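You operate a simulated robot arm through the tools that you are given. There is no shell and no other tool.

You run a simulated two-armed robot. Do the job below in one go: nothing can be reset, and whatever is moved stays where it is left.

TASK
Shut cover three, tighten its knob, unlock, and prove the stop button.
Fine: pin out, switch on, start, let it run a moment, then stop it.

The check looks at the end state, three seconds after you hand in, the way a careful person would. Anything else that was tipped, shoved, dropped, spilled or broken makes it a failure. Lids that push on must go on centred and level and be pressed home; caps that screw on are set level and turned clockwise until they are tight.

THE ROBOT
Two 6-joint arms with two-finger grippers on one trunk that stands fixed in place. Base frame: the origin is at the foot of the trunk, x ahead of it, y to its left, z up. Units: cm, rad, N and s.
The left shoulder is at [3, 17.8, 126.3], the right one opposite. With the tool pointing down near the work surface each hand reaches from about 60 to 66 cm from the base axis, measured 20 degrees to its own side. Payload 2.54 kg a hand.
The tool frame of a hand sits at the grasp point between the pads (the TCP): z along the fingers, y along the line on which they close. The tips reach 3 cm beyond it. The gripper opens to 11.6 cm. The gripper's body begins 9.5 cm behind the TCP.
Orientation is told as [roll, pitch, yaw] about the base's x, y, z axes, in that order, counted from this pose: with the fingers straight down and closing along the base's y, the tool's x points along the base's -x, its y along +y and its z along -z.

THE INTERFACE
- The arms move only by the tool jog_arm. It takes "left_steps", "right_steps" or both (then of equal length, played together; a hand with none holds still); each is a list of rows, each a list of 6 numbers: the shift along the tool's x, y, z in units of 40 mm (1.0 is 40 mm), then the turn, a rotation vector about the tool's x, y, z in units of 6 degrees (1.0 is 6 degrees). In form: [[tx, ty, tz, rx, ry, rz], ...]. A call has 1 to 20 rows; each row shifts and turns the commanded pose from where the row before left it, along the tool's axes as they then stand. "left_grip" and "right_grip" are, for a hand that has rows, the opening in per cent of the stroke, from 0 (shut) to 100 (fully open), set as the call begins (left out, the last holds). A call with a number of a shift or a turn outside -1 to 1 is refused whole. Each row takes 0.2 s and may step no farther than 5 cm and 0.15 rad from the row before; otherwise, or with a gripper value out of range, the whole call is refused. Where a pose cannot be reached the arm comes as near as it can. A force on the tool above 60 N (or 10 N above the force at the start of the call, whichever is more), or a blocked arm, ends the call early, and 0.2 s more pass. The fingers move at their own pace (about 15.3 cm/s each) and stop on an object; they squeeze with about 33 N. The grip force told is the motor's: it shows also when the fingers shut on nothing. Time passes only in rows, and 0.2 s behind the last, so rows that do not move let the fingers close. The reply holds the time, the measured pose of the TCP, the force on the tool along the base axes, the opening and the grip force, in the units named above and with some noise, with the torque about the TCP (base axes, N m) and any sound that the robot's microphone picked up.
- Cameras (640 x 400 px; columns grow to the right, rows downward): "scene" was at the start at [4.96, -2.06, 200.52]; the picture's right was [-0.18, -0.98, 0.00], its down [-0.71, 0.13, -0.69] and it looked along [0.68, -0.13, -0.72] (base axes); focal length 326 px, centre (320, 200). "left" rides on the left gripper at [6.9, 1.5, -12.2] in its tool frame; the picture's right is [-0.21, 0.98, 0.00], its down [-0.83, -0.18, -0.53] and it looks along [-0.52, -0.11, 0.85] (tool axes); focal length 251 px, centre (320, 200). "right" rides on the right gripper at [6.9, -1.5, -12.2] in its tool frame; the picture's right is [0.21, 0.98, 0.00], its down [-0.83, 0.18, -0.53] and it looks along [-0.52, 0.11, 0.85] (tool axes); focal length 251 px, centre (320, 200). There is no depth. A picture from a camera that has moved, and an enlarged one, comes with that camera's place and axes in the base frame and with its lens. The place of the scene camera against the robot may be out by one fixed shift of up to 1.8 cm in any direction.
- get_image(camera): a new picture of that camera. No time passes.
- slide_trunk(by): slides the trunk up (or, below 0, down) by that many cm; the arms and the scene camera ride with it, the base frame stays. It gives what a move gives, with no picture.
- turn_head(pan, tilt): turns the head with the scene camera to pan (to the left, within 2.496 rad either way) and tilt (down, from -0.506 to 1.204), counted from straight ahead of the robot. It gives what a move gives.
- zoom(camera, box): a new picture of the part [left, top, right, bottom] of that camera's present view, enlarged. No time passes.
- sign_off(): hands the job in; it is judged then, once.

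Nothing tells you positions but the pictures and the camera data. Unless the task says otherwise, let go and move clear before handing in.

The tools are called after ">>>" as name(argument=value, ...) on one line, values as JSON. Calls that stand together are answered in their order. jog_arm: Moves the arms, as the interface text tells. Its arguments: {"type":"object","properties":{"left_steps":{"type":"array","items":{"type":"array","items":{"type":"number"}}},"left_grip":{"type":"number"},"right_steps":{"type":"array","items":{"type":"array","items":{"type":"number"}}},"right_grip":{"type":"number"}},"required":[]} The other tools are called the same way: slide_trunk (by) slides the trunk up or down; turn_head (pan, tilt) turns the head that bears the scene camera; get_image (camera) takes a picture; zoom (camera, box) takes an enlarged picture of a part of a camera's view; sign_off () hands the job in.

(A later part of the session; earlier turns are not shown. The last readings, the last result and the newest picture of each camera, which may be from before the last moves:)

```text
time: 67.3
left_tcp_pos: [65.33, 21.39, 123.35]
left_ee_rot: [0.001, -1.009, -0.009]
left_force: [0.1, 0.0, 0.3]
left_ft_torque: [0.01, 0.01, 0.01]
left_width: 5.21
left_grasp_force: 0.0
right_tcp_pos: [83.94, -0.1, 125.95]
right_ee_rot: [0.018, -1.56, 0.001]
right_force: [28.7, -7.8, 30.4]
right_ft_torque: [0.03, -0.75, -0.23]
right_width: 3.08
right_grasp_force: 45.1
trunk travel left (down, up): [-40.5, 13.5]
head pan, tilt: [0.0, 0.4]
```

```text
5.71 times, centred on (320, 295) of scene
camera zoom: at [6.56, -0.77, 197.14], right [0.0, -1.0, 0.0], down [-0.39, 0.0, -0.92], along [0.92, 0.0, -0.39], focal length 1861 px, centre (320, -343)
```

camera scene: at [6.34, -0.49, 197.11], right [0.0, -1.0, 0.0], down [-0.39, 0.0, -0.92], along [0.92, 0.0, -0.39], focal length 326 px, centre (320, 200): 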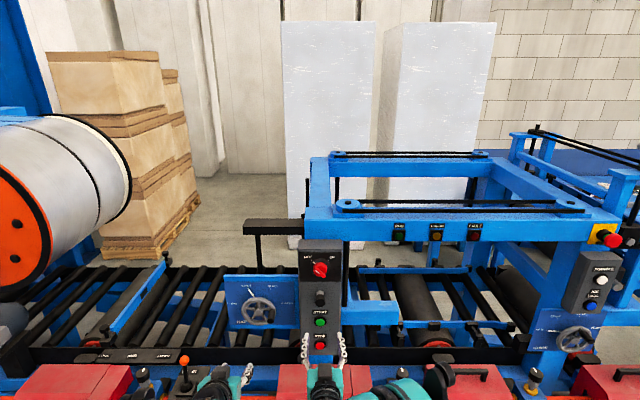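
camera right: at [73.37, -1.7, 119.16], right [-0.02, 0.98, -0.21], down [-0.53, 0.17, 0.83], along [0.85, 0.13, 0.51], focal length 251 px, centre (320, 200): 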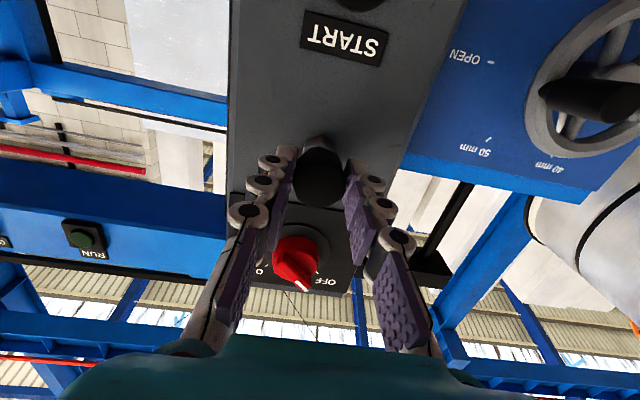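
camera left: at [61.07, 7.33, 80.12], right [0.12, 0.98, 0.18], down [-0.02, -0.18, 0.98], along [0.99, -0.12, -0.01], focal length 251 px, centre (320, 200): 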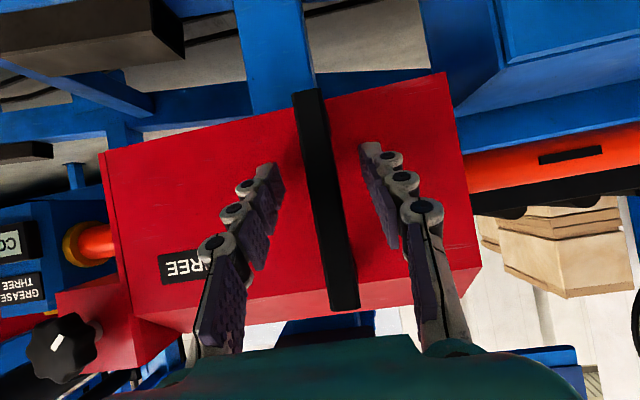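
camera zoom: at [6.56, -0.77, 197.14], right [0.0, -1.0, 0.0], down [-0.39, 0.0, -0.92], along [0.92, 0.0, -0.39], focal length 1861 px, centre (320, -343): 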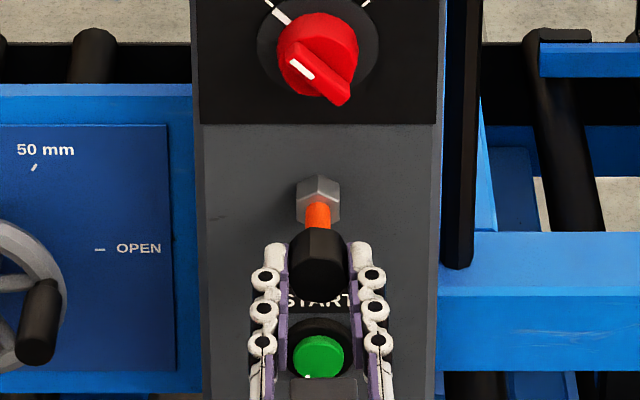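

The pin has hit its outer stop at about 29 N after roughly 2.6 cm of travel. I'll open the fingers and see whether it stays out.

>>> jog_arm(right_steps=[[0, 0, 0.04, 0, 0, 0], [0, 0, 0, 0, 0, 0]])

>>> jog_arm(right_steps=[[0, 0, 0, 0, 0, 0], [0, 0, 0, 0, 0, 0], [0, 0, 0, 0, 0, 0]], right_grip=60)

>>> zoom(camera="scene", box=[290, 260, 350, 330])

>>> get_image(camera="right")

```text
time: 67.9
left_tcp_pos: [65.34, 21.37, 123.38]
left_ee_rot: [0.001, -1.01, -0.009]
left_force: [-0.2, 0.1, 0.0]
left_ft_torque: [0.01, -0.01, 0.01]
left_width: 5.21
left_grasp_force: 0.0
right_tcp_pos: [84.01, -0.07, 125.89]
right_ee_rot: [0.124, -1.56, -0.105]
right_force: [26.3, -8.5, 29.6]
right_ft_torque: [-0.09, -0.79, -0.26]
right_width: 3.08
right_grasp_force: 45.6
trunk travel left (down, up): [-40.5, 13.5]
head pan, tilt: [0.0, 0.4]
```

```text
time: 68.7
left_tcp_pos: [65.27, 21.62, 123.45]
left_ee_rot: [-0.001, -1.01, -0.004]
left_force: [0.7, -0.9, 1.1]
left_ft_torque: [0.01, 0.02, -0.02]
left_width: 5.23
left_grasp_force: 0.0
right_tcp_pos: [83.85, 0.12, 125.96]
right_ee_rot: [0.032, -1.562, -0.011]
right_force: [-0.1, 0.5, -0.1]
right_ft_torque: [0.03, -0.01, -0.02]
right_width: 6.99
right_grasp_force: 0.0
trunk travel left (down, up): [-40.5, 13.5]
head pan, tilt: [0.0, 0.4]
```

```text
5.71 times, centred on (320, 295) of scene
camera zoom: at [6.3, -0.5, 197.11], right [0.0, -1.0, 0.0], down [-0.39, 0.0, -0.92], along [0.92, 0.0, -0.39], focal length 1861 px, centre (320, -343)
```

zoom: 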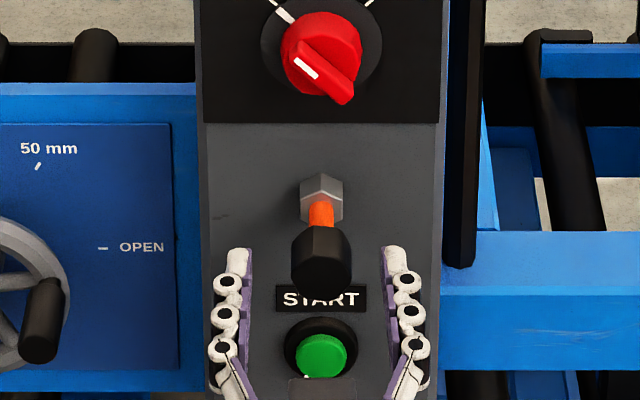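

```text
taken
camera right: at [71.68, -1.47, 119.17], right [-0.02, 0.98, -0.21], down [-0.53, 0.17, 0.83], along [0.85, 0.13, 0.51], focal length 251 px, centre (320, 200)
```

right: 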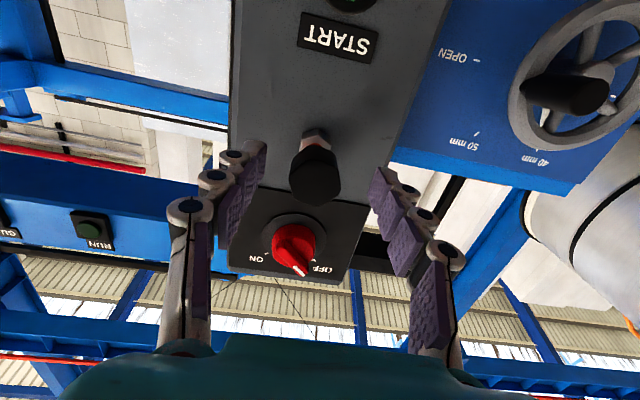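

The pin stays out, with the orange stem showing. I'll back straight off it, then raise the trunk by 10 cm to bring the hand level with the OFF/ON switch.

>>> jog_arm(right_steps=[[0, -0.03, -0.4, 0, 0, 0], [0, 0, -0.4, 0, 0, 0], [0, 0, -0.4, 0, 0, 0], [0, 0, -0.4, 0, 0, 0], [0, 0, -0.3, 0, 0, 0]])

>>> slide_trunk(by=10.3)

>>> get_image(camera="right")

>>> get_image(camera="scene")

```text
time: 69.9
left_tcp_pos: [65.32, 21.49, 123.4]
left_ee_rot: [0.0, -1.01, -0.009]
left_force: [0.3, -1.0, 0.1]
left_ft_torque: [-0.01, 0.01, -0.01]
left_width: 5.23
left_grasp_force: 0.0
right_tcp_pos: [76.31, -0.15, 125.89]
right_ee_rot: [0.066, -1.561, -0.045]
right_force: [-0.5, -0.2, -0.3]
right_ft_torque: [0.0, 0.01, -0.01]
right_width: 6.97
right_grasp_force: 0.1
trunk travel left (down, up): [-40.5, 13.5]
head pan, tilt: [0.0, 0.4]
```

```text
time: 71.2
left_tcp_pos: [65.28, 21.55, 133.7]
left_ee_rot: [0.001, -1.011, -0.007]
left_force: [-0.7, -0.1, 0.4]
left_ft_torque: [0.01, 0.03, 0.02]
left_width: 5.22
left_grasp_force: 0.1
right_tcp_pos: [76.46, -0.14, 136.11]
right_ee_rot: [0.059, -1.56, -0.039]
right_force: [0.0, -0.4, 0.2]
right_ft_torque: [0.0, -0.05, -0.01]
right_width: 6.95
right_grasp_force: 0.0
trunk travel left (down, up): [-50.8, 3.2]
head pan, tilt: [0.0, 0.4]
```

```text
taken
camera right: at [64.15, -1.78, 129.45], right [-0.02, 0.98, -0.21], down [-0.53, 0.17, 0.83], along [0.85, 0.13, 0.51], focal length 251 px, centre (320, 200)
```

right: 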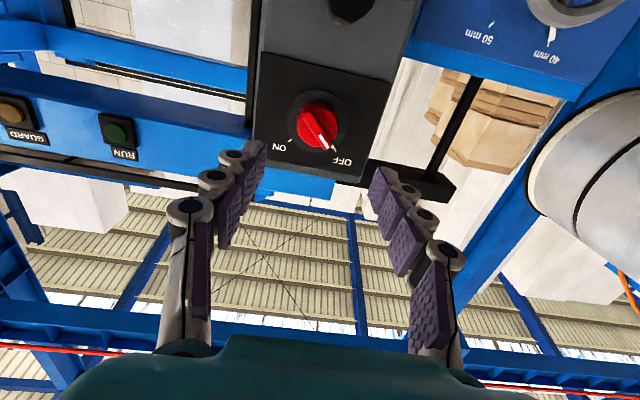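

```text
taken
camera scene: at [6.39, -0.57, 207.4], right [0.0, -1.0, 0.0], down [-0.39, 0.0, -0.92], along [0.92, 0.0, -0.39], focal length 326 px, centre (320, 200)
```

scene: 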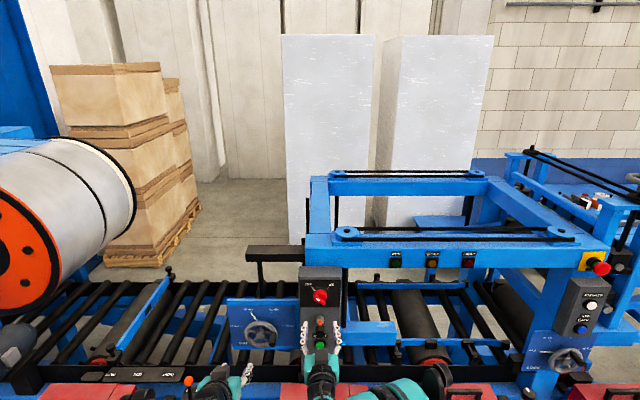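

The switch is in view and OFF is marked. I'll measure it precisely by zooming before and after a forward step.

>>> zoom(camera="right", box=[270, 80, 370, 170])

>>> jog_arm(right_steps=[[0, 0, 0.5, 0, 0, 0], [0, 0, 0.5, 0, 0, 0]])

>>> zoom(camera="right", box=[270, 90, 370, 180])

>>> turn_head(pan=0.0, tilt=0.7)

>>> get_image(camera="scene")

```text
4.44 times, centred on (320, 125) of right
camera zoom: at [64.15, -1.78, 129.45], right [-0.02, 0.98, -0.21], down [-0.53, 0.17, 0.83], along [0.85, 0.13, 0.51], focal length 1118 px, centre (320, 533)
```

zoom: 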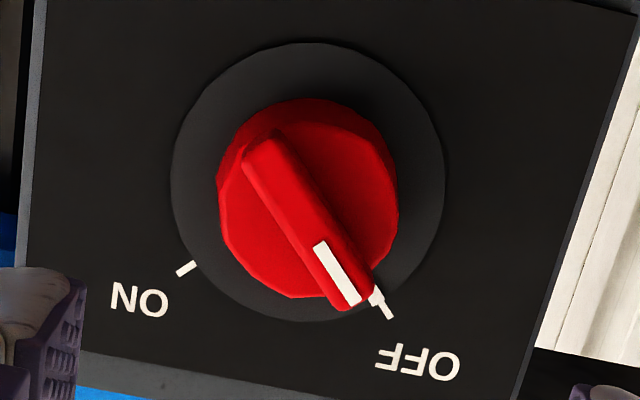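

```text
time: 71.8
left_tcp_pos: [65.49, 21.57, 133.73]
left_ee_rot: [0.001, -1.011, -0.007]
left_force: [0.0, -0.3, -0.9]
left_ft_torque: [-0.01, -0.03, -0.01]
left_width: 5.2
left_grasp_force: 0.1
right_tcp_pos: [80.49, 0.0, 136.17]
right_ee_rot: [0.054, -1.56, -0.035]
right_force: [0.6, 0.4, -0.1]
right_ft_torque: [-0.02, -0.02, 0.01]
right_width: 6.98
right_grasp_force: 0.1
trunk travel left (down, up): [-50.8, 3.2]
head pan, tilt: [0.0, 0.4]
```

```text
4.44 times, centred on (320, 135) of right
camera zoom: at [68.29, -1.59, 129.41], right [-0.02, 0.98, -0.21], down [-0.53, 0.17, 0.83], along [0.85, 0.13, 0.51], focal length 1118 px, centre (320, 489)
```

zoom: 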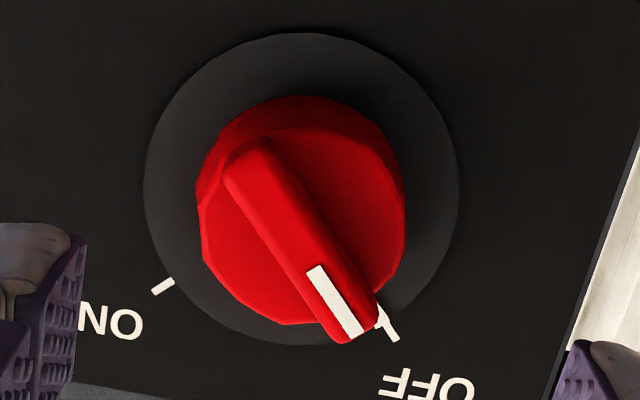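

```text
time: 72.6
left_tcp_pos: [65.2, 21.5, 133.78]
left_ee_rot: [-0.001, -1.012, -0.007]
left_force: [-0.6, 0.6, -0.8]
left_ft_torque: [-0.05, -0.03, 0.03]
left_width: 5.21
left_grasp_force: 0.0
right_tcp_pos: [80.36, 0.1, 136.24]
right_ee_rot: [0.061, -1.561, -0.041]
right_force: [-0.7, -0.1, 0.5]
right_ft_torque: [0.01, -0.04, -0.01]
right_width: 6.93
right_grasp_force: 0.1
trunk travel left (down, up): [-50.8, 3.2]
head pan, tilt: [0.0, 0.7]
```

```text
taken
camera scene: at [5.55, -0.58, 204.74], right [0.0, -1.0, 0.0], down [-0.64, 0.0, -0.77], along [0.77, 0.0, -0.64], focal length 326 px, centre (320, 200)
```

scene: 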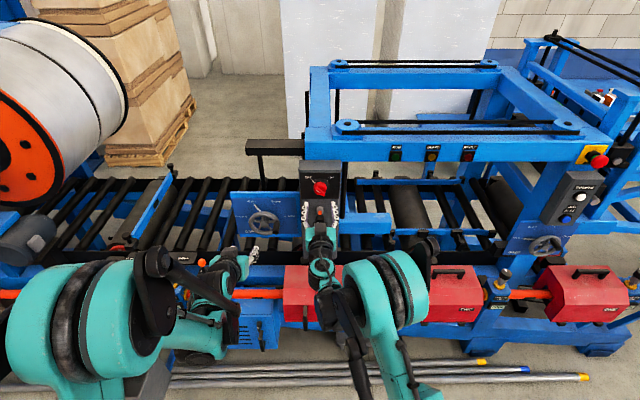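

The switch bar's centre is at about [88, 0, 136.2], lying along the OFF diagonal. I'll roll the hand -45° so the fingers close across the bar.

>>> jog_arm(right_steps=[[0, 0, 0, 0, 0, -1], [0, 0, 0, 0, 0, -1], [0, 0, 0, 0, 0, -1], [0, 0, 0, 0, 0, -1], [0, 0, 0, 0, 0, -1], [0, 0, 0, 0, 0, -1], [0, 0, 0, 0, 0, -1], [0, 0, 0, 0, 0, -0.4]], right_grip=45)

>>> get_image(camera="right")

>>> zoom(camera="scene", box=[280, 150, 360, 270])

```text
time: 74.4
left_tcp_pos: [65.29, 21.43, 133.61]
left_ee_rot: [0.0, -1.011, -0.007]
left_force: [0.1, 0.1, 0.6]
left_ft_torque: [0.0, -0.04, -0.03]
left_width: 5.22
left_grasp_force: 0.1
right_tcp_pos: [80.42, -0.04, 136.1]
right_ee_rot: [-1.555, -0.796, 1.579]
right_force: [0.5, -0.9, 0.4]
right_ft_torque: [0.0, 0.0, 0.0]
right_width: 5.2
right_grasp_force: 0.1
trunk travel left (down, up): [-50.8, 3.2]
head pan, tilt: [0.0, 0.7]
```

```text
taken
camera right: at [68.29, -6.06, 132.47], right [-0.02, 0.55, -0.84], down [-0.54, 0.7, 0.47], along [0.84, 0.46, 0.28], focal length 251 px, centre (320, 200)
```

right: 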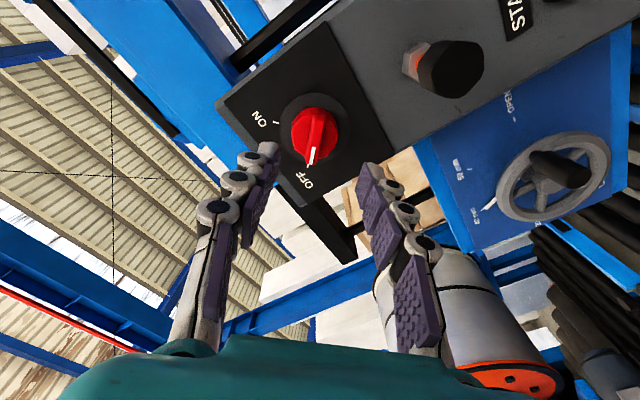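

```text
3.33 times, centred on (320, 210) of scene
camera zoom: at [5.59, -0.58, 204.73], right [0.0, -1.0, 0.0], down [-0.64, 0.0, -0.76], along [0.76, 0.0, -0.64], focal length 1086 px, centre (320, 167)
```

zoom: 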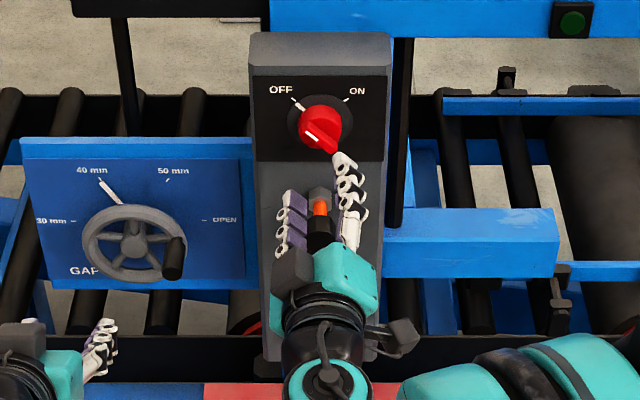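

The bar is aligned across the fingers. I'll advance 5 cm, so the tips just reach the bar, and look.

>>> jog_arm(right_steps=[[0, 0, 0.4, 0, 0, 0], [0, 0, 0.4, 0, 0, 0], [0, 0, 0.4, 0, 0, 0]])

>>> get_image(camera="right")

>>> zoom(camera="right", box=[250, 110, 390, 210])

>>> zoom(camera="scene", box=[290, 160, 350, 240])

```text
time: 75.2
left_tcp_pos: [65.48, 21.53, 133.78]
left_ee_rot: [0.0, -1.011, -0.008]
left_force: [1.1, 0.6, -0.5]
left_ft_torque: [0.01, 0.0, 0.01]
left_width: 5.21
left_grasp_force: 0.1
right_tcp_pos: [85.1, 0.14, 136.18]
right_ee_rot: [-1.555, -0.796, 1.58]
right_force: [-0.9, -0.1, -0.5]
right_ft_torque: [0.0, 0.0, -0.04]
right_width: 5.23
right_grasp_force: 0.0
trunk travel left (down, up): [-50.8, 3.2]
head pan, tilt: [0.0, 0.7]
```

```text
taken
camera right: at [73.01, -5.95, 132.42], right [-0.02, 0.55, -0.84], down [-0.54, 0.7, 0.47], along [0.84, 0.46, 0.28], focal length 251 px, centre (320, 200)
```

right: 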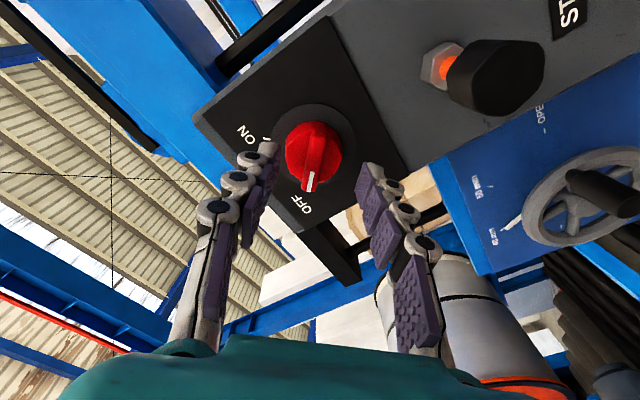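

```text
4.00 times, centred on (320, 160) of right
camera zoom: at [73.01, -5.95, 132.42], right [-0.02, 0.55, -0.84], down [-0.54, 0.7, 0.47], along [0.84, 0.46, 0.28], focal length 1006 px, centre (320, 360)
```

zoom: 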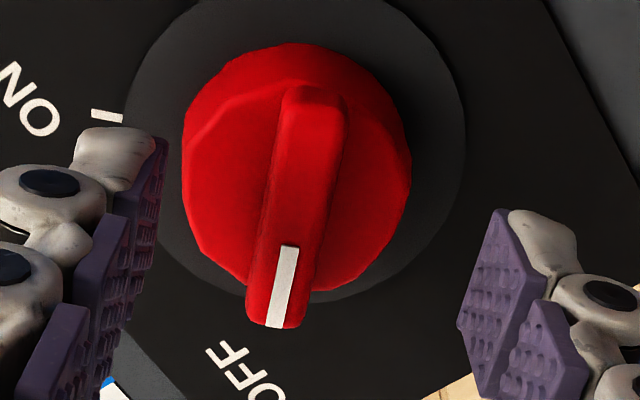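

```text
5.00 times, centred on (320, 200) of scene
camera zoom: at [5.65, -0.58, 204.73], right [0.0, -1.0, 0.0], down [-0.64, 0.0, -0.76], along [0.76, 0.0, -0.64], focal length 1628 px, centre (320, 200)
```

zoom: 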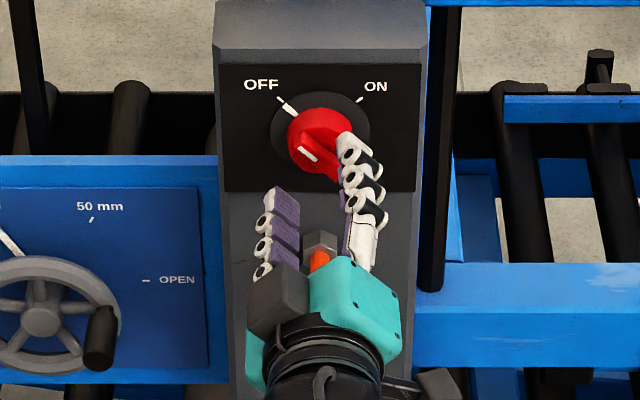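

The bar is 0.4 cm off the finger mid-line, so I'll correct that and creep forward, watching for contact.

>>> jog_arm(right_steps=[[0, -0.1, 0, 0, 0, 0], [0, 0, 0.1, 0, 0, 0], [0, 0, 0.1, 0, 0, 0], [0, 0, 0.1, 0, 0, 0], [0, 0, 0.1, 0, 0, 0]])

>>> zoom(camera="right", box=[250, 110, 390, 210])

>>> zoom(camera="scene", box=[290, 160, 350, 240])

```text
time: 76.4
left_tcp_pos: [65.37, 21.57, 133.75]
left_ee_rot: [0.001, -1.011, -0.009]
left_force: [-0.4, 0.0, 0.3]
left_ft_torque: [0.01, -0.03, -0.01]
left_width: 5.21
left_grasp_force: 0.1
right_tcp_pos: [86.68, -0.19, 136.34]
right_ee_rot: [-1.555, -0.796, 1.579]
right_force: [0.7, -0.2, -0.1]
right_ft_torque: [-0.02, 0.01, -0.04]
right_width: 5.21
right_grasp_force: 0.1
trunk travel left (down, up): [-50.8, 3.2]
head pan, tilt: [0.0, 0.7]
```

```text
4.00 times, centred on (320, 160) of right
camera zoom: at [74.64, -6.34, 132.64], right [-0.02, 0.55, -0.84], down [-0.54, 0.7, 0.47], along [0.84, 0.46, 0.28], focal length 1006 px, centre (320, 360)
```

zoom: 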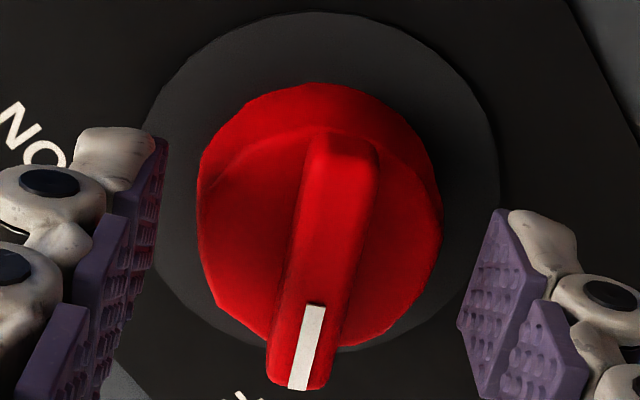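

```text
5.00 times, centred on (320, 200) of scene
camera zoom: at [5.63, -0.58, 204.73], right [0.0, -1.0, 0.0], down [-0.64, 0.0, -0.76], along [0.76, 0.0, -0.64], focal length 1628 px, centre (320, 200)
```

zoom: 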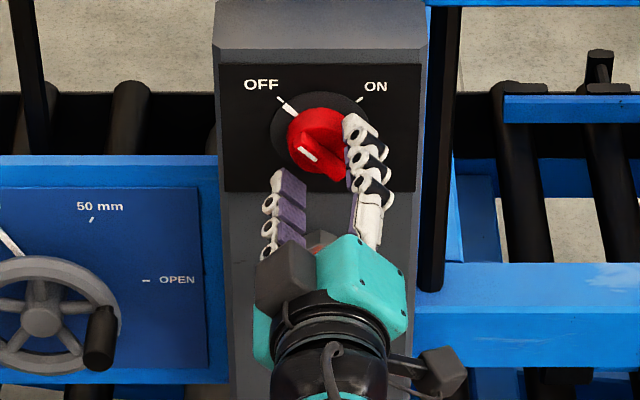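

The bar is now centred, with its front at about x=88.9. I'll advance 8 mm more in small steps, then close gently.

>>> jog_arm(right_steps=[[0, 0, 0.07, 0, 0, 0], [0, 0, 0.07, 0, 0, 0], [0, 0, 0.07, 0, 0, 0]])

>>> zoom(camera="right", box=[250, 110, 390, 210])

```text
time: 77.2
left_tcp_pos: [65.38, 21.42, 133.74]
left_ee_rot: [0.0, -1.011, -0.007]
left_force: [0.5, 0.4, 0.7]
left_ft_torque: [0.02, -0.01, 0.0]
left_width: 5.2
left_grasp_force: 0.0
right_tcp_pos: [87.58, -0.24, 136.42]
right_ee_rot: [-1.554, -0.795, 1.58]
right_force: [0.3, -0.7, 0.5]
right_ft_torque: [-0.01, 0.0, 0.0]
right_width: 5.23
right_grasp_force: 0.1
trunk travel left (down, up): [-50.8, 3.2]
head pan, tilt: [0.0, 0.7]
```

```text
4.00 times, centred on (320, 160) of right
camera zoom: at [75.5, -6.27, 132.67], right [-0.02, 0.55, -0.84], down [-0.54, 0.7, 0.47], along [0.84, 0.46, 0.28], focal length 1006 px, centre (320, 360)
```

zoom: 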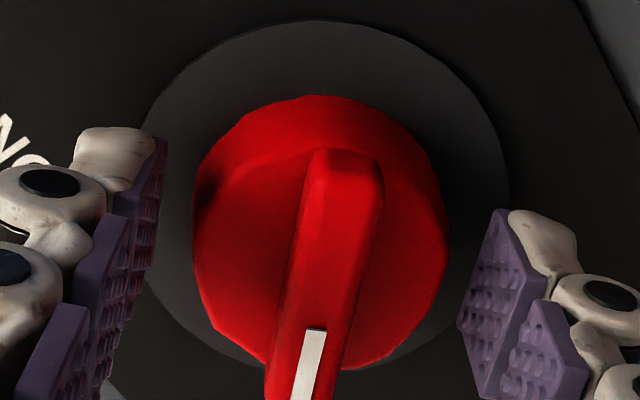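

No contact yet. I'll close gently and see what the fingers hold.

>>> jog_arm(right_steps=[[0, 0, 0, 0, 0, 0], [0, 0, 0, 0, 0, 0], [0, 0, 0, 0, 0, 0]], right_grip=0)

>>> zoom(camera="right", box=[230, 100, 410, 220])

>>> zoom(camera="scene", box=[290, 160, 350, 240])

```text
time: 78.0
left_tcp_pos: [65.22, 21.57, 133.75]
left_ee_rot: [0.0, -1.009, -0.009]
left_force: [-0.1, 0.4, 0.4]
left_ft_torque: [-0.01, 0.0, 0.05]
left_width: 5.22
left_grasp_force: 0.1
right_tcp_pos: [87.56, -0.1, 136.49]
right_ee_rot: [-1.556, -0.796, 1.58]
right_force: [-3.1, 0.2, -3.5]
right_ft_torque: [0.01, 0.03, 0.06]
right_width: 4.08
right_grasp_force: 45.3
trunk travel left (down, up): [-50.8, 3.2]
head pan, tilt: [0.0, 0.7]
```

```text
3.33 times, centred on (320, 160) of right
camera zoom: at [75.49, -6.26, 132.66], right [-0.02, 0.55, -0.84], down [-0.54, 0.7, 0.47], along [0.84, 0.46, 0.28], focal length 838 px, centre (320, 333)
```

zoom: 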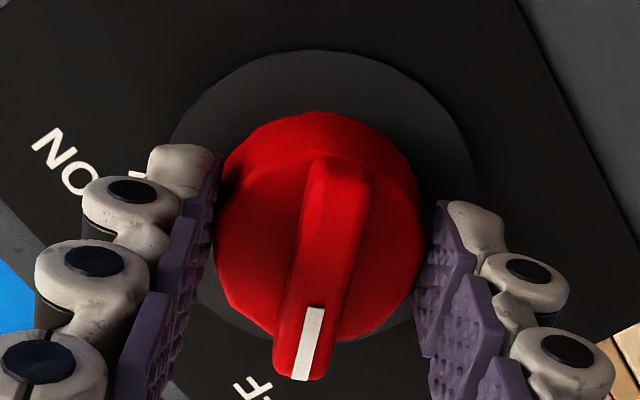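

```text
5.00 times, centred on (320, 200) of scene
camera zoom: at [5.58, -0.58, 204.73], right [0.0, -1.0, 0.0], down [-0.64, 0.0, -0.76], along [0.76, 0.0, -0.64], focal length 1628 px, centre (320, 200)
```

zoom: 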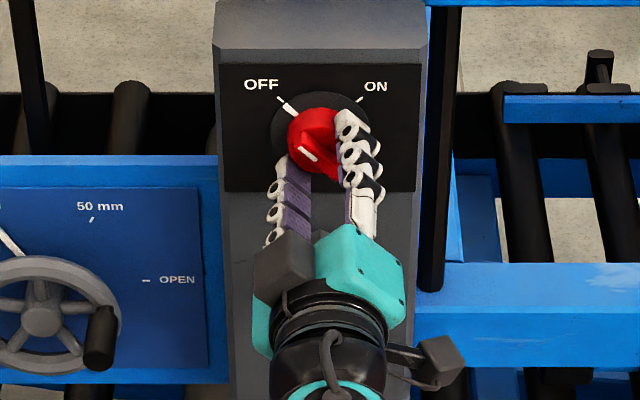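

The fingers hold the round switch body at 4.08 cm. I'll turn clockwise towards ON, 30° first.

>>> jog_arm(right_steps=[[0, 0, 0, 0, 0, 1], [0, 0, 0, 0, 0, 1], [0, 0, 0, 0, 0, 1], [0, 0, 0, 0, 0, 1], [0, 0, 0, 0, 0, 1]])

>>> zoom(camera="right", box=[230, 100, 410, 220])

>>> zoom(camera="scene", box=[290, 160, 350, 240])

```text
time: 79.2
left_tcp_pos: [65.3, 21.48, 133.66]
left_ee_rot: [0.0, -1.011, -0.006]
left_force: [-0.3, -0.2, 0.3]
left_ft_torque: [0.01, 0.01, 0.0]
left_width: 5.21
left_grasp_force: 0.1
right_tcp_pos: [87.6, -0.02, 136.29]
right_ee_rot: [-1.525, -1.322, 1.548]
right_force: [-7.5, 1.7, -11.1]
right_ft_torque: [-0.01, 0.13, 0.23]
right_width: 4.06
right_grasp_force: 45.1
trunk travel left (down, up): [-50.8, 3.2]
head pan, tilt: [0.0, 0.7]
```

```text
3.33 times, centred on (320, 160) of right
camera zoom: at [75.4, -3.44, 130.18], right [-0.02, 0.89, -0.45], down [-0.53, 0.37, 0.76], along [0.85, 0.26, 0.47], focal length 838 px, centre (320, 333)
```

zoom: 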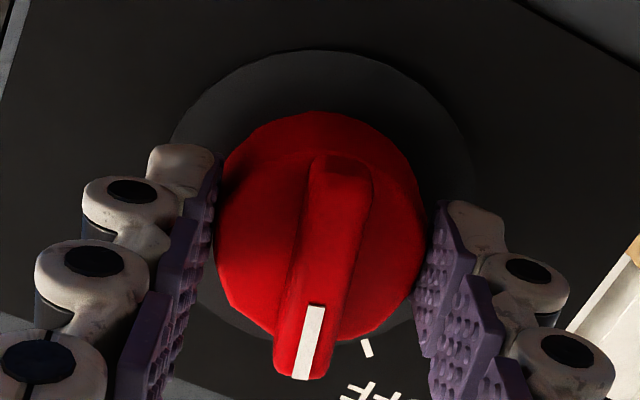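

```text
5.00 times, centred on (320, 200) of scene
camera zoom: at [5.62, -0.55, 204.73], right [0.0, -1.0, 0.0], down [-0.64, 0.0, -0.76], along [0.76, 0.0, -0.64], focal length 1628 px, centre (320, 200)
```

zoom: 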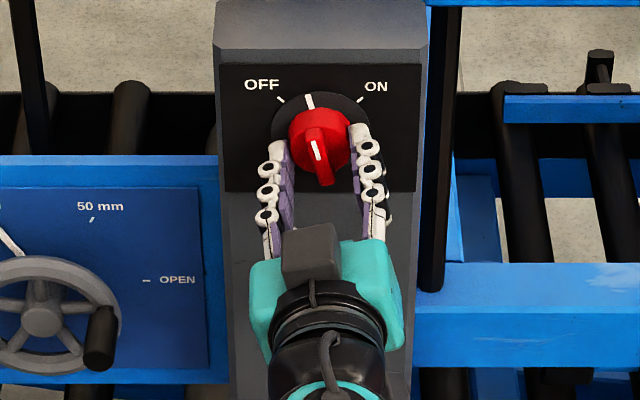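

The switch is turning, with its pointer moving from OFF towards ON. I'll continue about 54°.

>>> jog_arm(right_steps=[[0, 0, 0, 0, 0, 1], [0, 0, 0, 0, 0, 1], [0, 0, 0, 0, 0, 1], [0, 0, 0, 0, 0, 1], [0, 0, 0, 0, 0, 1], [0, 0, 0, 0, 0, 1], [0, 0, 0, 0, 0, 1], [0, 0, 0, 0, 0, 1], [0, 0, 0, 0, 0, 1]])

>>> zoom(camera="scene", box=[290, 160, 350, 240])

>>> zoom(camera="right", box=[230, 100, 410, 220])

```text
time: 81.2
left_tcp_pos: [65.26, 21.59, 133.71]
left_ee_rot: [-0.004, -1.01, -0.004]
left_force: [-0.2, 0.4, -0.3]
left_ft_torque: [0.01, 0.0, 0.0]
left_width: 5.2
left_grasp_force: 0.1
right_tcp_pos: [87.49, 0.08, 136.31]
right_ee_rot: [1.554, -0.877, -1.537]
right_force: [1.2, 7.7, 1.5]
right_ft_torque: [0.01, -0.25, 0.31]
right_width: 4.04
right_grasp_force: 44.5
trunk travel left (down, up): [-50.8, 3.2]
head pan, tilt: [0.0, 0.7]
```

```text
5.00 times, centred on (320, 200) of scene
camera zoom: at [5.59, -0.36, 204.74], right [0.0, -1.0, 0.0], down [-0.64, 0.0, -0.76], along [0.76, 0.0, -0.64], focal length 1628 px, centre (320, 200)
```

zoom: 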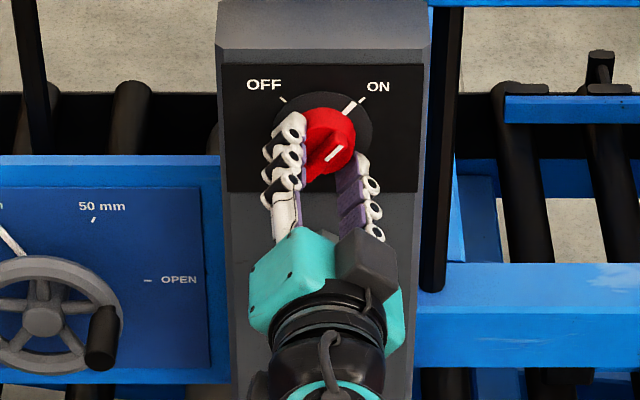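

```text
3.33 times, centred on (320, 160) of right
camera zoom: at [75.26, 3.12, 130.25], right [-0.01, 0.89, 0.46], down [-0.52, -0.4, 0.76], along [0.86, -0.23, 0.47], focal length 838 px, centre (320, 333)
```

zoom: 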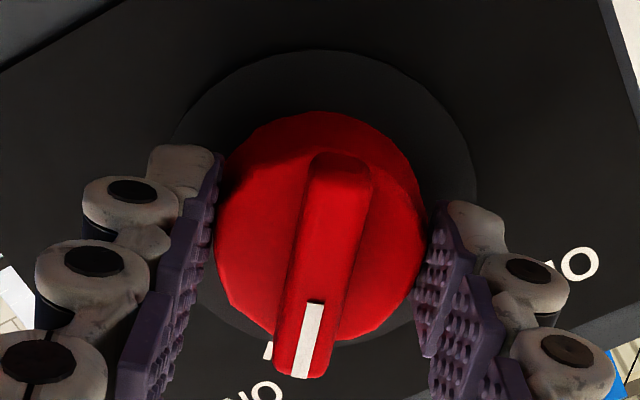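

The pointer is almost at ON. I'll turn a few degrees more to reach the stop.

>>> jog_arm(right_steps=[[0, 0, 0, 0, 0, 0.5], [0, 0, 0, 0, 0, 0.5], [0, 0, 0, 0, 0, 0]])

>>> zoom(camera="scene", box=[300, 165, 340, 205])

```text
time: 82.0
left_tcp_pos: [65.33, 21.76, 133.76]
left_ee_rot: [-0.003, -1.011, -0.005]
left_force: [0.5, -0.1, 0.0]
left_ft_torque: [-0.04, 0.01, 0.0]
left_width: 5.22
left_grasp_force: 0.0
right_tcp_pos: [87.49, 0.08, 136.34]
right_ee_rot: [1.553, -0.773, -1.538]
right_force: [7.0, 9.6, 9.7]
right_ft_torque: [0.01, -0.2, 0.47]
right_width: 4.06
right_grasp_force: 44.8
trunk travel left (down, up): [-50.8, 3.2]
head pan, tilt: [0.0, 0.7]
```

```text
10.00 times, centred on (320, 185) of scene
camera zoom: at [5.6, -0.31, 204.74], right [0.0, -1.0, 0.0], down [-0.64, 0.0, -0.76], along [0.76, 0.0, -0.64], focal length 3257 px, centre (320, 350)
```

zoom: 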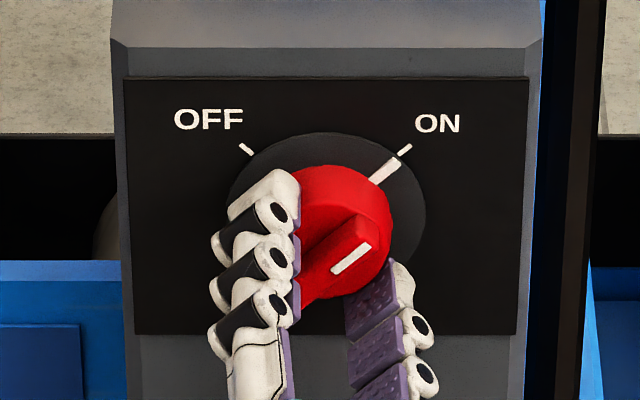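

>>> jog_arm(right_steps=[[0, 0, 0, 0, 0, 0.4], [0, 0, 0, 0, 0, 0]])

>>> zoom(camera="scene", box=[300, 165, 340, 205])

```text
time: 82.6
left_tcp_pos: [65.43, 21.68, 133.81]
left_ee_rot: [-0.005, -1.011, -0.004]
left_force: [-0.4, -0.2, 0.7]
left_ft_torque: [0.01, 0.01, 0.04]
left_width: 5.19
left_grasp_force: 0.0
right_tcp_pos: [87.53, 0.14, 136.44]
right_ee_rot: [1.557, -0.735, -1.539]
right_force: [8.0, 10.4, 11.6]
right_ft_torque: [-0.65, -0.26, 0.22]
right_width: 4.08
right_grasp_force: 45.2
trunk travel left (down, up): [-50.8, 3.2]
head pan, tilt: [0.0, 0.7]
```

```text
10.00 times, centred on (320, 185) of scene
camera zoom: at [5.6, -0.26, 204.73], right [0.0, -1.0, 0.0], down [-0.64, 0.0, -0.76], along [0.76, 0.0, -0.64], focal length 3257 px, centre (320, 350)
```

zoom: 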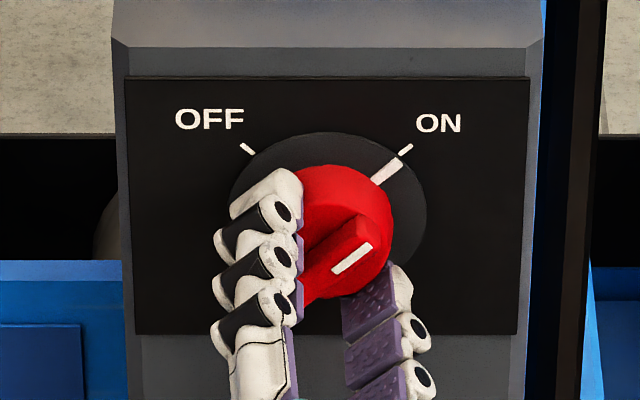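

The torque jumped to 0.65 N·m with the pointer on the ON tick, so the switch is at its ON stop. I'll release it and back straight out.

>>> jog_arm(right_steps=[[0, 0, 0, 0, 0, 0], [0, 0, 0, 0, 0, 0]], right_grip=48)

>>> jog_arm(right_steps=[[0, 0, -0.3, 0, 0, 0], [0, 0, -0.4, 0, 0, 0], [0, 0, -0.5, 0, 0, 0], [0, 0, -0.5, 0, 0, 0], [0, 0, -0.5, 0, 0, 0], [0, 0, -0.5, 0, 0, 0]])

>>> get_image(camera="scene")

>>> zoom(camera="scene", box=[290, 140, 490, 240])

>>> get_image(camera="right")

```text
time: 83.2
left_tcp_pos: [65.45, 21.61, 133.61]
left_ee_rot: [-0.002, -1.011, -0.006]
left_force: [-0.1, 0.7, -0.9]
left_ft_torque: [-0.02, -0.06, 0.0]
left_width: 5.21
left_grasp_force: 0.0
right_tcp_pos: [87.53, -0.21, 136.33]
right_ee_rot: [1.555, -0.733, -1.54]
right_force: [-0.3, 0.7, -0.6]
right_ft_torque: [-0.05, 0.01, -0.01]
right_width: 5.57
right_grasp_force: 0.0
trunk travel left (down, up): [-50.8, 3.2]
head pan, tilt: [0.0, 0.7]
```

```text
time: 84.6
left_tcp_pos: [65.26, 21.5, 133.85]
left_ee_rot: [0.0, -1.013, -0.008]
left_force: [-0.9, 0.6, -0.5]
left_ft_torque: [0.01, 0.0, -0.02]
left_width: 5.21
left_grasp_force: 0.1
right_tcp_pos: [76.62, -0.4, 136.61]
right_ee_rot: [1.556, -0.733, -1.541]
right_force: [-0.1, 0.1, 0.8]
right_ft_torque: [-0.03, -0.01, -0.02]
right_width: 5.57
right_grasp_force: 0.1
trunk travel left (down, up): [-50.8, 3.2]
head pan, tilt: [0.0, 0.7]
```

```text
taken
camera scene: at [5.48, -0.6, 204.73], right [0.0, -1.0, 0.0], down [-0.64, 0.0, -0.77], along [0.77, 0.0, -0.64], focal length 326 px, centre (320, 200)
```

scene: 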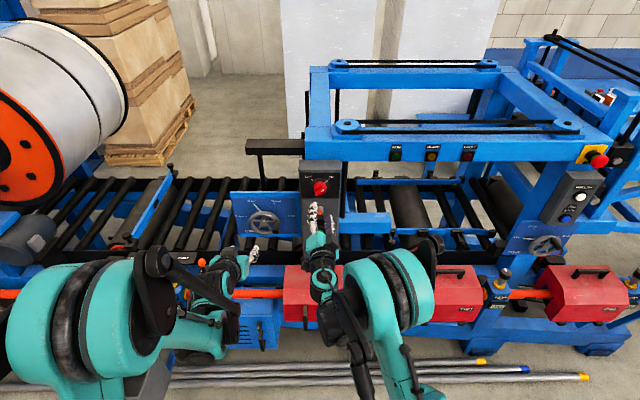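

```text
3.20 times, centred on (390, 190) of scene
camera zoom: at [5.48, -0.6, 204.73], right [0.0, -1.0, 0.0], down [-0.64, 0.0, -0.77], along [0.77, 0.0, -0.64], focal length 1042 px, centre (96, 232)
```

zoom: 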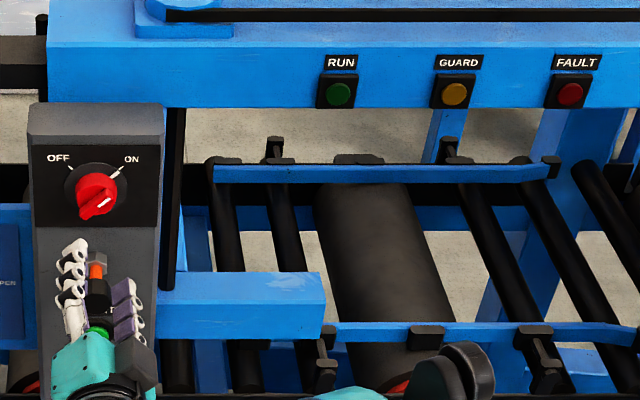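

```text
taken
camera right: at [64.32, 3.55, 130.99], right [-0.01, 0.81, 0.58], down [-0.52, -0.5, 0.69], along [0.86, -0.29, 0.43], focal length 251 px, centre (320, 200)
```

right: 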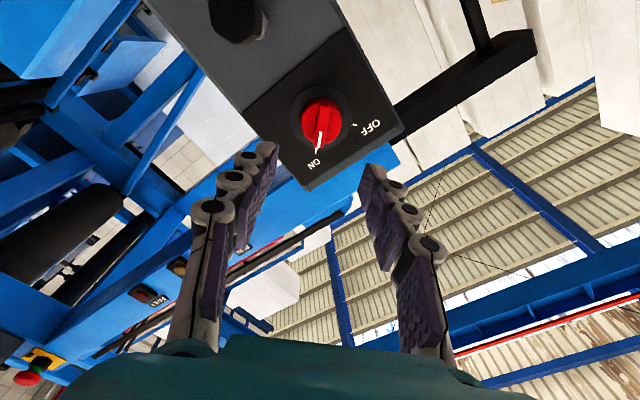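

The switch is ON, and GUARD and FAULT are dark. Next is START: I'll roll the hand level, close the fingers to make a pusher and lower the trunk to START height.

>>> jog_arm(right_steps=[[0, 0, 0, 0, 0, -1], [0, 0, 0, 0, 0, -1], [0, 0, 0, 0, 0, -1], [0, 0, 0, 0, 0, -1], [0, 0, 0, 0, 0, -1], [0, 0, 0, 0, 0, -1], [0, 0, 0, 0, 0, -1], [0, 0, 0, 0, 0, -1]], right_grip=0)

>>> slide_trunk(by=-21.3)

>>> get_image(camera="right")

>>> get_image(camera="scene")

```text
time: 86.4
left_tcp_pos: [65.39, 21.62, 133.78]
left_ee_rot: [0.001, -1.011, -0.009]
left_force: [-1.0, 0.7, 0.8]
left_ft_torque: [-0.03, -0.01, -0.02]
left_width: 5.23
left_grasp_force: 0.1
right_tcp_pos: [76.75, -0.3, 136.54]
right_ee_rot: [-0.116, -1.56, 0.136]
right_force: [-0.1, 0.0, 0.3]
right_ft_torque: [0.02, -0.01, 0.02]
right_width: 0.01
right_grasp_force: 28.9
trunk travel left (down, up): [-50.8, 3.2]
head pan, tilt: [0.0, 0.7]
```

```text
time: 88.7
left_tcp_pos: [65.21, 21.46, 112.4]
left_ee_rot: [0.002, -1.009, -0.006]
left_force: [1.0, 0.3, -0.7]
left_ft_torque: [-0.03, -0.01, -0.03]
left_width: 5.22
left_grasp_force: 0.1
right_tcp_pos: [76.61, -0.46, 115.26]
right_ee_rot: [0.062, -1.561, -0.04]
right_force: [-0.6, 0.5, -0.2]
right_ft_torque: [-0.01, 0.01, 0.0]
right_width: 0.0
right_grasp_force: 28.4
trunk travel left (down, up): [-29.5, 24.5]
head pan, tilt: [0.0, 0.7]
```

```text
taken
camera right: at [64.55, -2.07, 108.49], right [-0.02, 0.98, -0.21], down [-0.53, 0.17, 0.83], along [0.85, 0.13, 0.51], focal length 251 px, centre (320, 200)
```

right: 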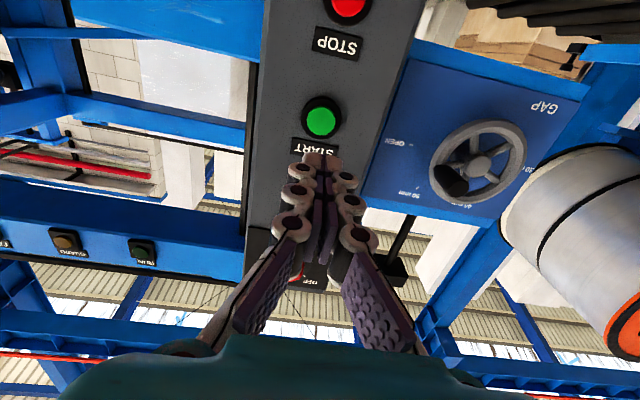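

```text
taken
camera scene: at [5.56, -0.59, 183.44], right [0.0, -1.0, 0.0], down [-0.64, 0.0, -0.76], along [0.76, 0.0, -0.64], focal length 326 px, centre (320, 200)
```

scene: 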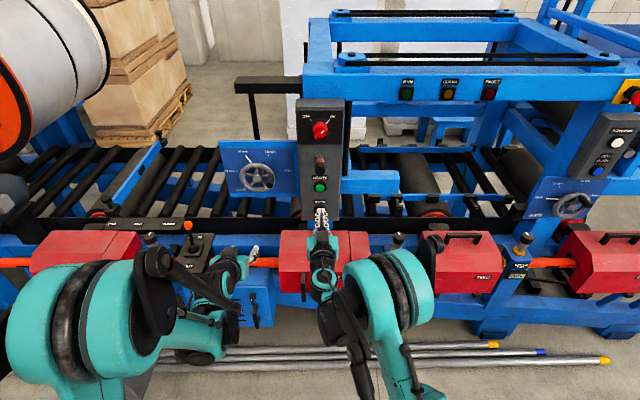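

START is at about [91.5, 0.1, 115.2], nearly in line with the closed fingertips. I'll advance 8 cm and check alignment.

>>> jog_arm(right_steps=[[0, 0.02, 0.4, 0, 0, 0], [0, 0.02, 0.4, 0, 0, 0], [0, 0, 0.4, 0, 0, 0], [0, 0, 0.4, 0, 0, 0], [0, 0, 0.4, 0, 0, 0]])

>>> get_image(camera="right")

>>> zoom(camera="scene", box=[285, 140, 355, 240])

```text
time: 89.9
left_tcp_pos: [65.36, 21.5, 112.58]
left_ee_rot: [-0.001, -1.011, -0.007]
left_force: [-0.2, 0.9, 0.6]
left_ft_torque: [0.0, -0.02, -0.02]
left_width: 5.24
left_grasp_force: 0.1
right_tcp_pos: [84.87, -0.08, 115.06]
right_ee_rot: [0.066, -1.558, -0.043]
right_force: [0.5, 0.3, 0.5]
right_ft_torque: [0.01, -0.01, -0.01]
right_width: 0.01
right_grasp_force: 29.0
trunk travel left (down, up): [-29.5, 24.5]
head pan, tilt: [0.0, 0.7]
```

```text
taken
camera right: at [72.72, -1.71, 108.25], right [-0.02, 0.98, -0.21], down [-0.53, 0.17, 0.83], along [0.85, 0.13, 0.51], focal length 251 px, centre (320, 200)
```

right: 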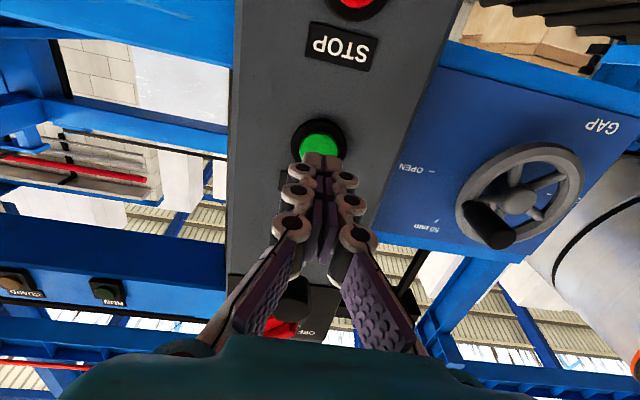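

```text
4.00 times, centred on (320, 190) of scene
camera zoom: at [5.65, -0.59, 183.43], right [0.0, -1.0, 0.0], down [-0.64, 0.0, -0.76], along [0.76, 0.0, -0.64], focal length 1303 px, centre (320, 240)
```

zoom: 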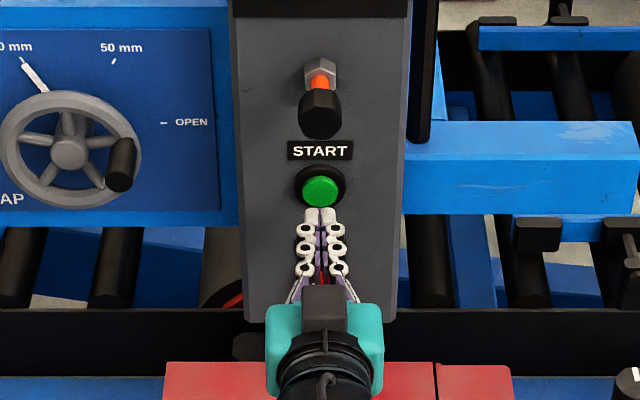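

The fingertips line up with START. I'll creep forward and watch the force for the press.

>>> jog_arm(right_steps=[[0, 0, 0.1, 0, 0, 0], [0, 0, 0.1, 0, 0, 0], [0, 0, 0.1, 0, 0, 0], [0, 0, 0.1, 0, 0, 0]])

>>> zoom(camera="right", box=[260, 100, 380, 200])

>>> zoom(camera="scene", box=[300, 160, 345, 210])

```text
time: 90.9
left_tcp_pos: [65.28, 21.51, 112.42]
left_ee_rot: [-0.001, -1.011, -0.007]
left_force: [0.4, 0.2, -1.0]
left_ft_torque: [-0.01, -0.01, 0.03]
left_width: 5.22
left_grasp_force: 0.1
right_tcp_pos: [86.33, -0.16, 115.11]
right_ee_rot: [0.06, -1.561, -0.039]
right_force: [-0.1, 0.3, 0.7]
right_ft_torque: [0.0, 0.01, 0.0]
right_width: 0.0
right_grasp_force: 28.5
trunk travel left (down, up): [-29.5, 24.5]
head pan, tilt: [0.0, 0.7]
```

```text
4.00 times, centred on (320, 150) of right
camera zoom: at [74.19, -1.79, 108.36], right [-0.02, 0.98, -0.21], down [-0.53, 0.17, 0.83], along [0.85, 0.13, 0.51], focal length 1006 px, centre (320, 400)
```

zoom: 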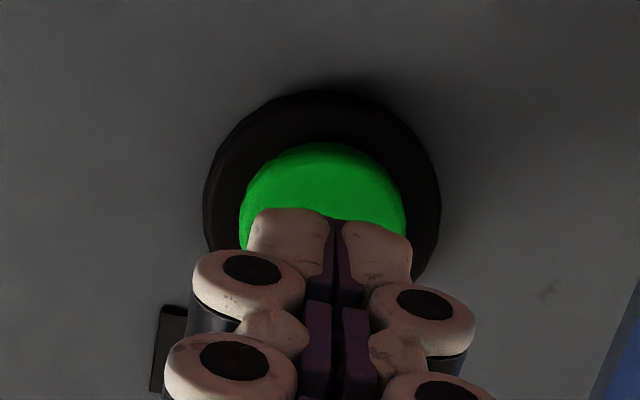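

```text
8.00 times, centred on (322, 185) of scene
camera zoom: at [5.6, -0.58, 183.43], right [0.0, -1.0, 0.0], down [-0.64, 0.0, -0.76], along [0.76, 0.0, -0.64], focal length 2606 px, centre (300, 320)
```

zoom: 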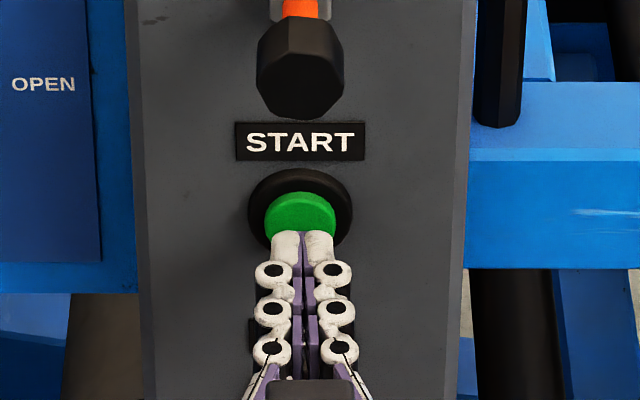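

Alignment is good. I'll move forward to press.

>>> jog_arm(right_steps=[[0, 0, 0.08, 0, 0, 0], [0, 0, 0.08, 0, 0, 0], [0, 0, 0.08, 0, 0, 0], [0, 0, 0.08, 0, 0, 0]])

>>> zoom(camera="scene", box=[300, 160, 345, 210])

```text
time: 91.9
left_tcp_pos: [65.36, 21.47, 112.46]
left_ee_rot: [-0.001, -1.009, -0.006]
left_force: [-0.4, -0.6, -0.8]
left_ft_torque: [-0.02, -0.01, 0.0]
left_width: 5.23
left_grasp_force: 0.1
right_tcp_pos: [87.66, -0.07, 115.01]
right_ee_rot: [0.062, -1.559, -0.04]
right_force: [-0.2, -0.3, 0.0]
right_ft_torque: [-0.01, -0.04, -0.01]
right_width: 0.01
right_grasp_force: 28.6
trunk travel left (down, up): [-29.5, 24.5]
head pan, tilt: [0.0, 0.7]
```

```text
8.00 times, centred on (322, 185) of scene
camera zoom: at [5.6, -0.58, 183.43], right [0.0, -1.0, 0.0], down [-0.64, 0.0, -0.76], along [0.76, 0.0, -0.64], focal length 2606 px, centre (300, 320)
```

zoom: 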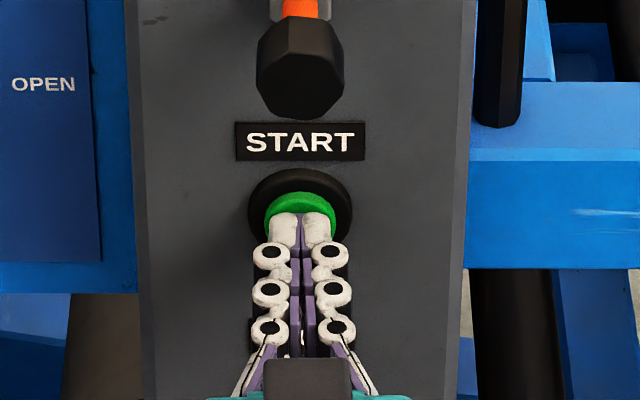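

>>> jog_arm(right_steps=[[0, 0, 0.05, 0, 0, 0], [0, 0, 0.05, 0, 0, 0], [0, 0, 0.05, 0, 0, 0]])

>>> zoom(camera="scene", box=[290, 60, 520, 220])

```text
time: 92.7
left_tcp_pos: [65.35, 21.49, 112.52]
left_ee_rot: [-0.001, -1.009, -0.008]
left_force: [0.1, 0.3, -0.7]
left_ft_torque: [-0.02, 0.0, -0.04]
left_width: 5.22
left_grasp_force: 0.0
right_tcp_pos: [88.32, -0.04, 115.07]
right_ee_rot: [0.068, -1.561, -0.05]
right_force: [-2.6, -0.3, -0.1]
right_ft_torque: [-0.01, 0.0, -0.01]
right_width: 0.61
right_grasp_force: 28.7
trunk travel left (down, up): [-29.5, 24.5]
head pan, tilt: [0.0, 0.7]
heard: click
```

```text
2.50 times, centred on (405, 140) of scene
camera zoom: at [5.54, -0.59, 183.43], right [0.0, -1.0, 0.0], down [-0.64, 0.0, -0.76], along [0.76, 0.0, -0.64], focal length 814 px, centre (108, 350)
```

zoom: 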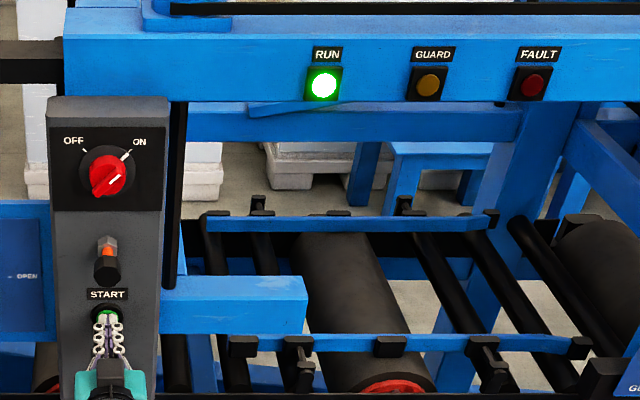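

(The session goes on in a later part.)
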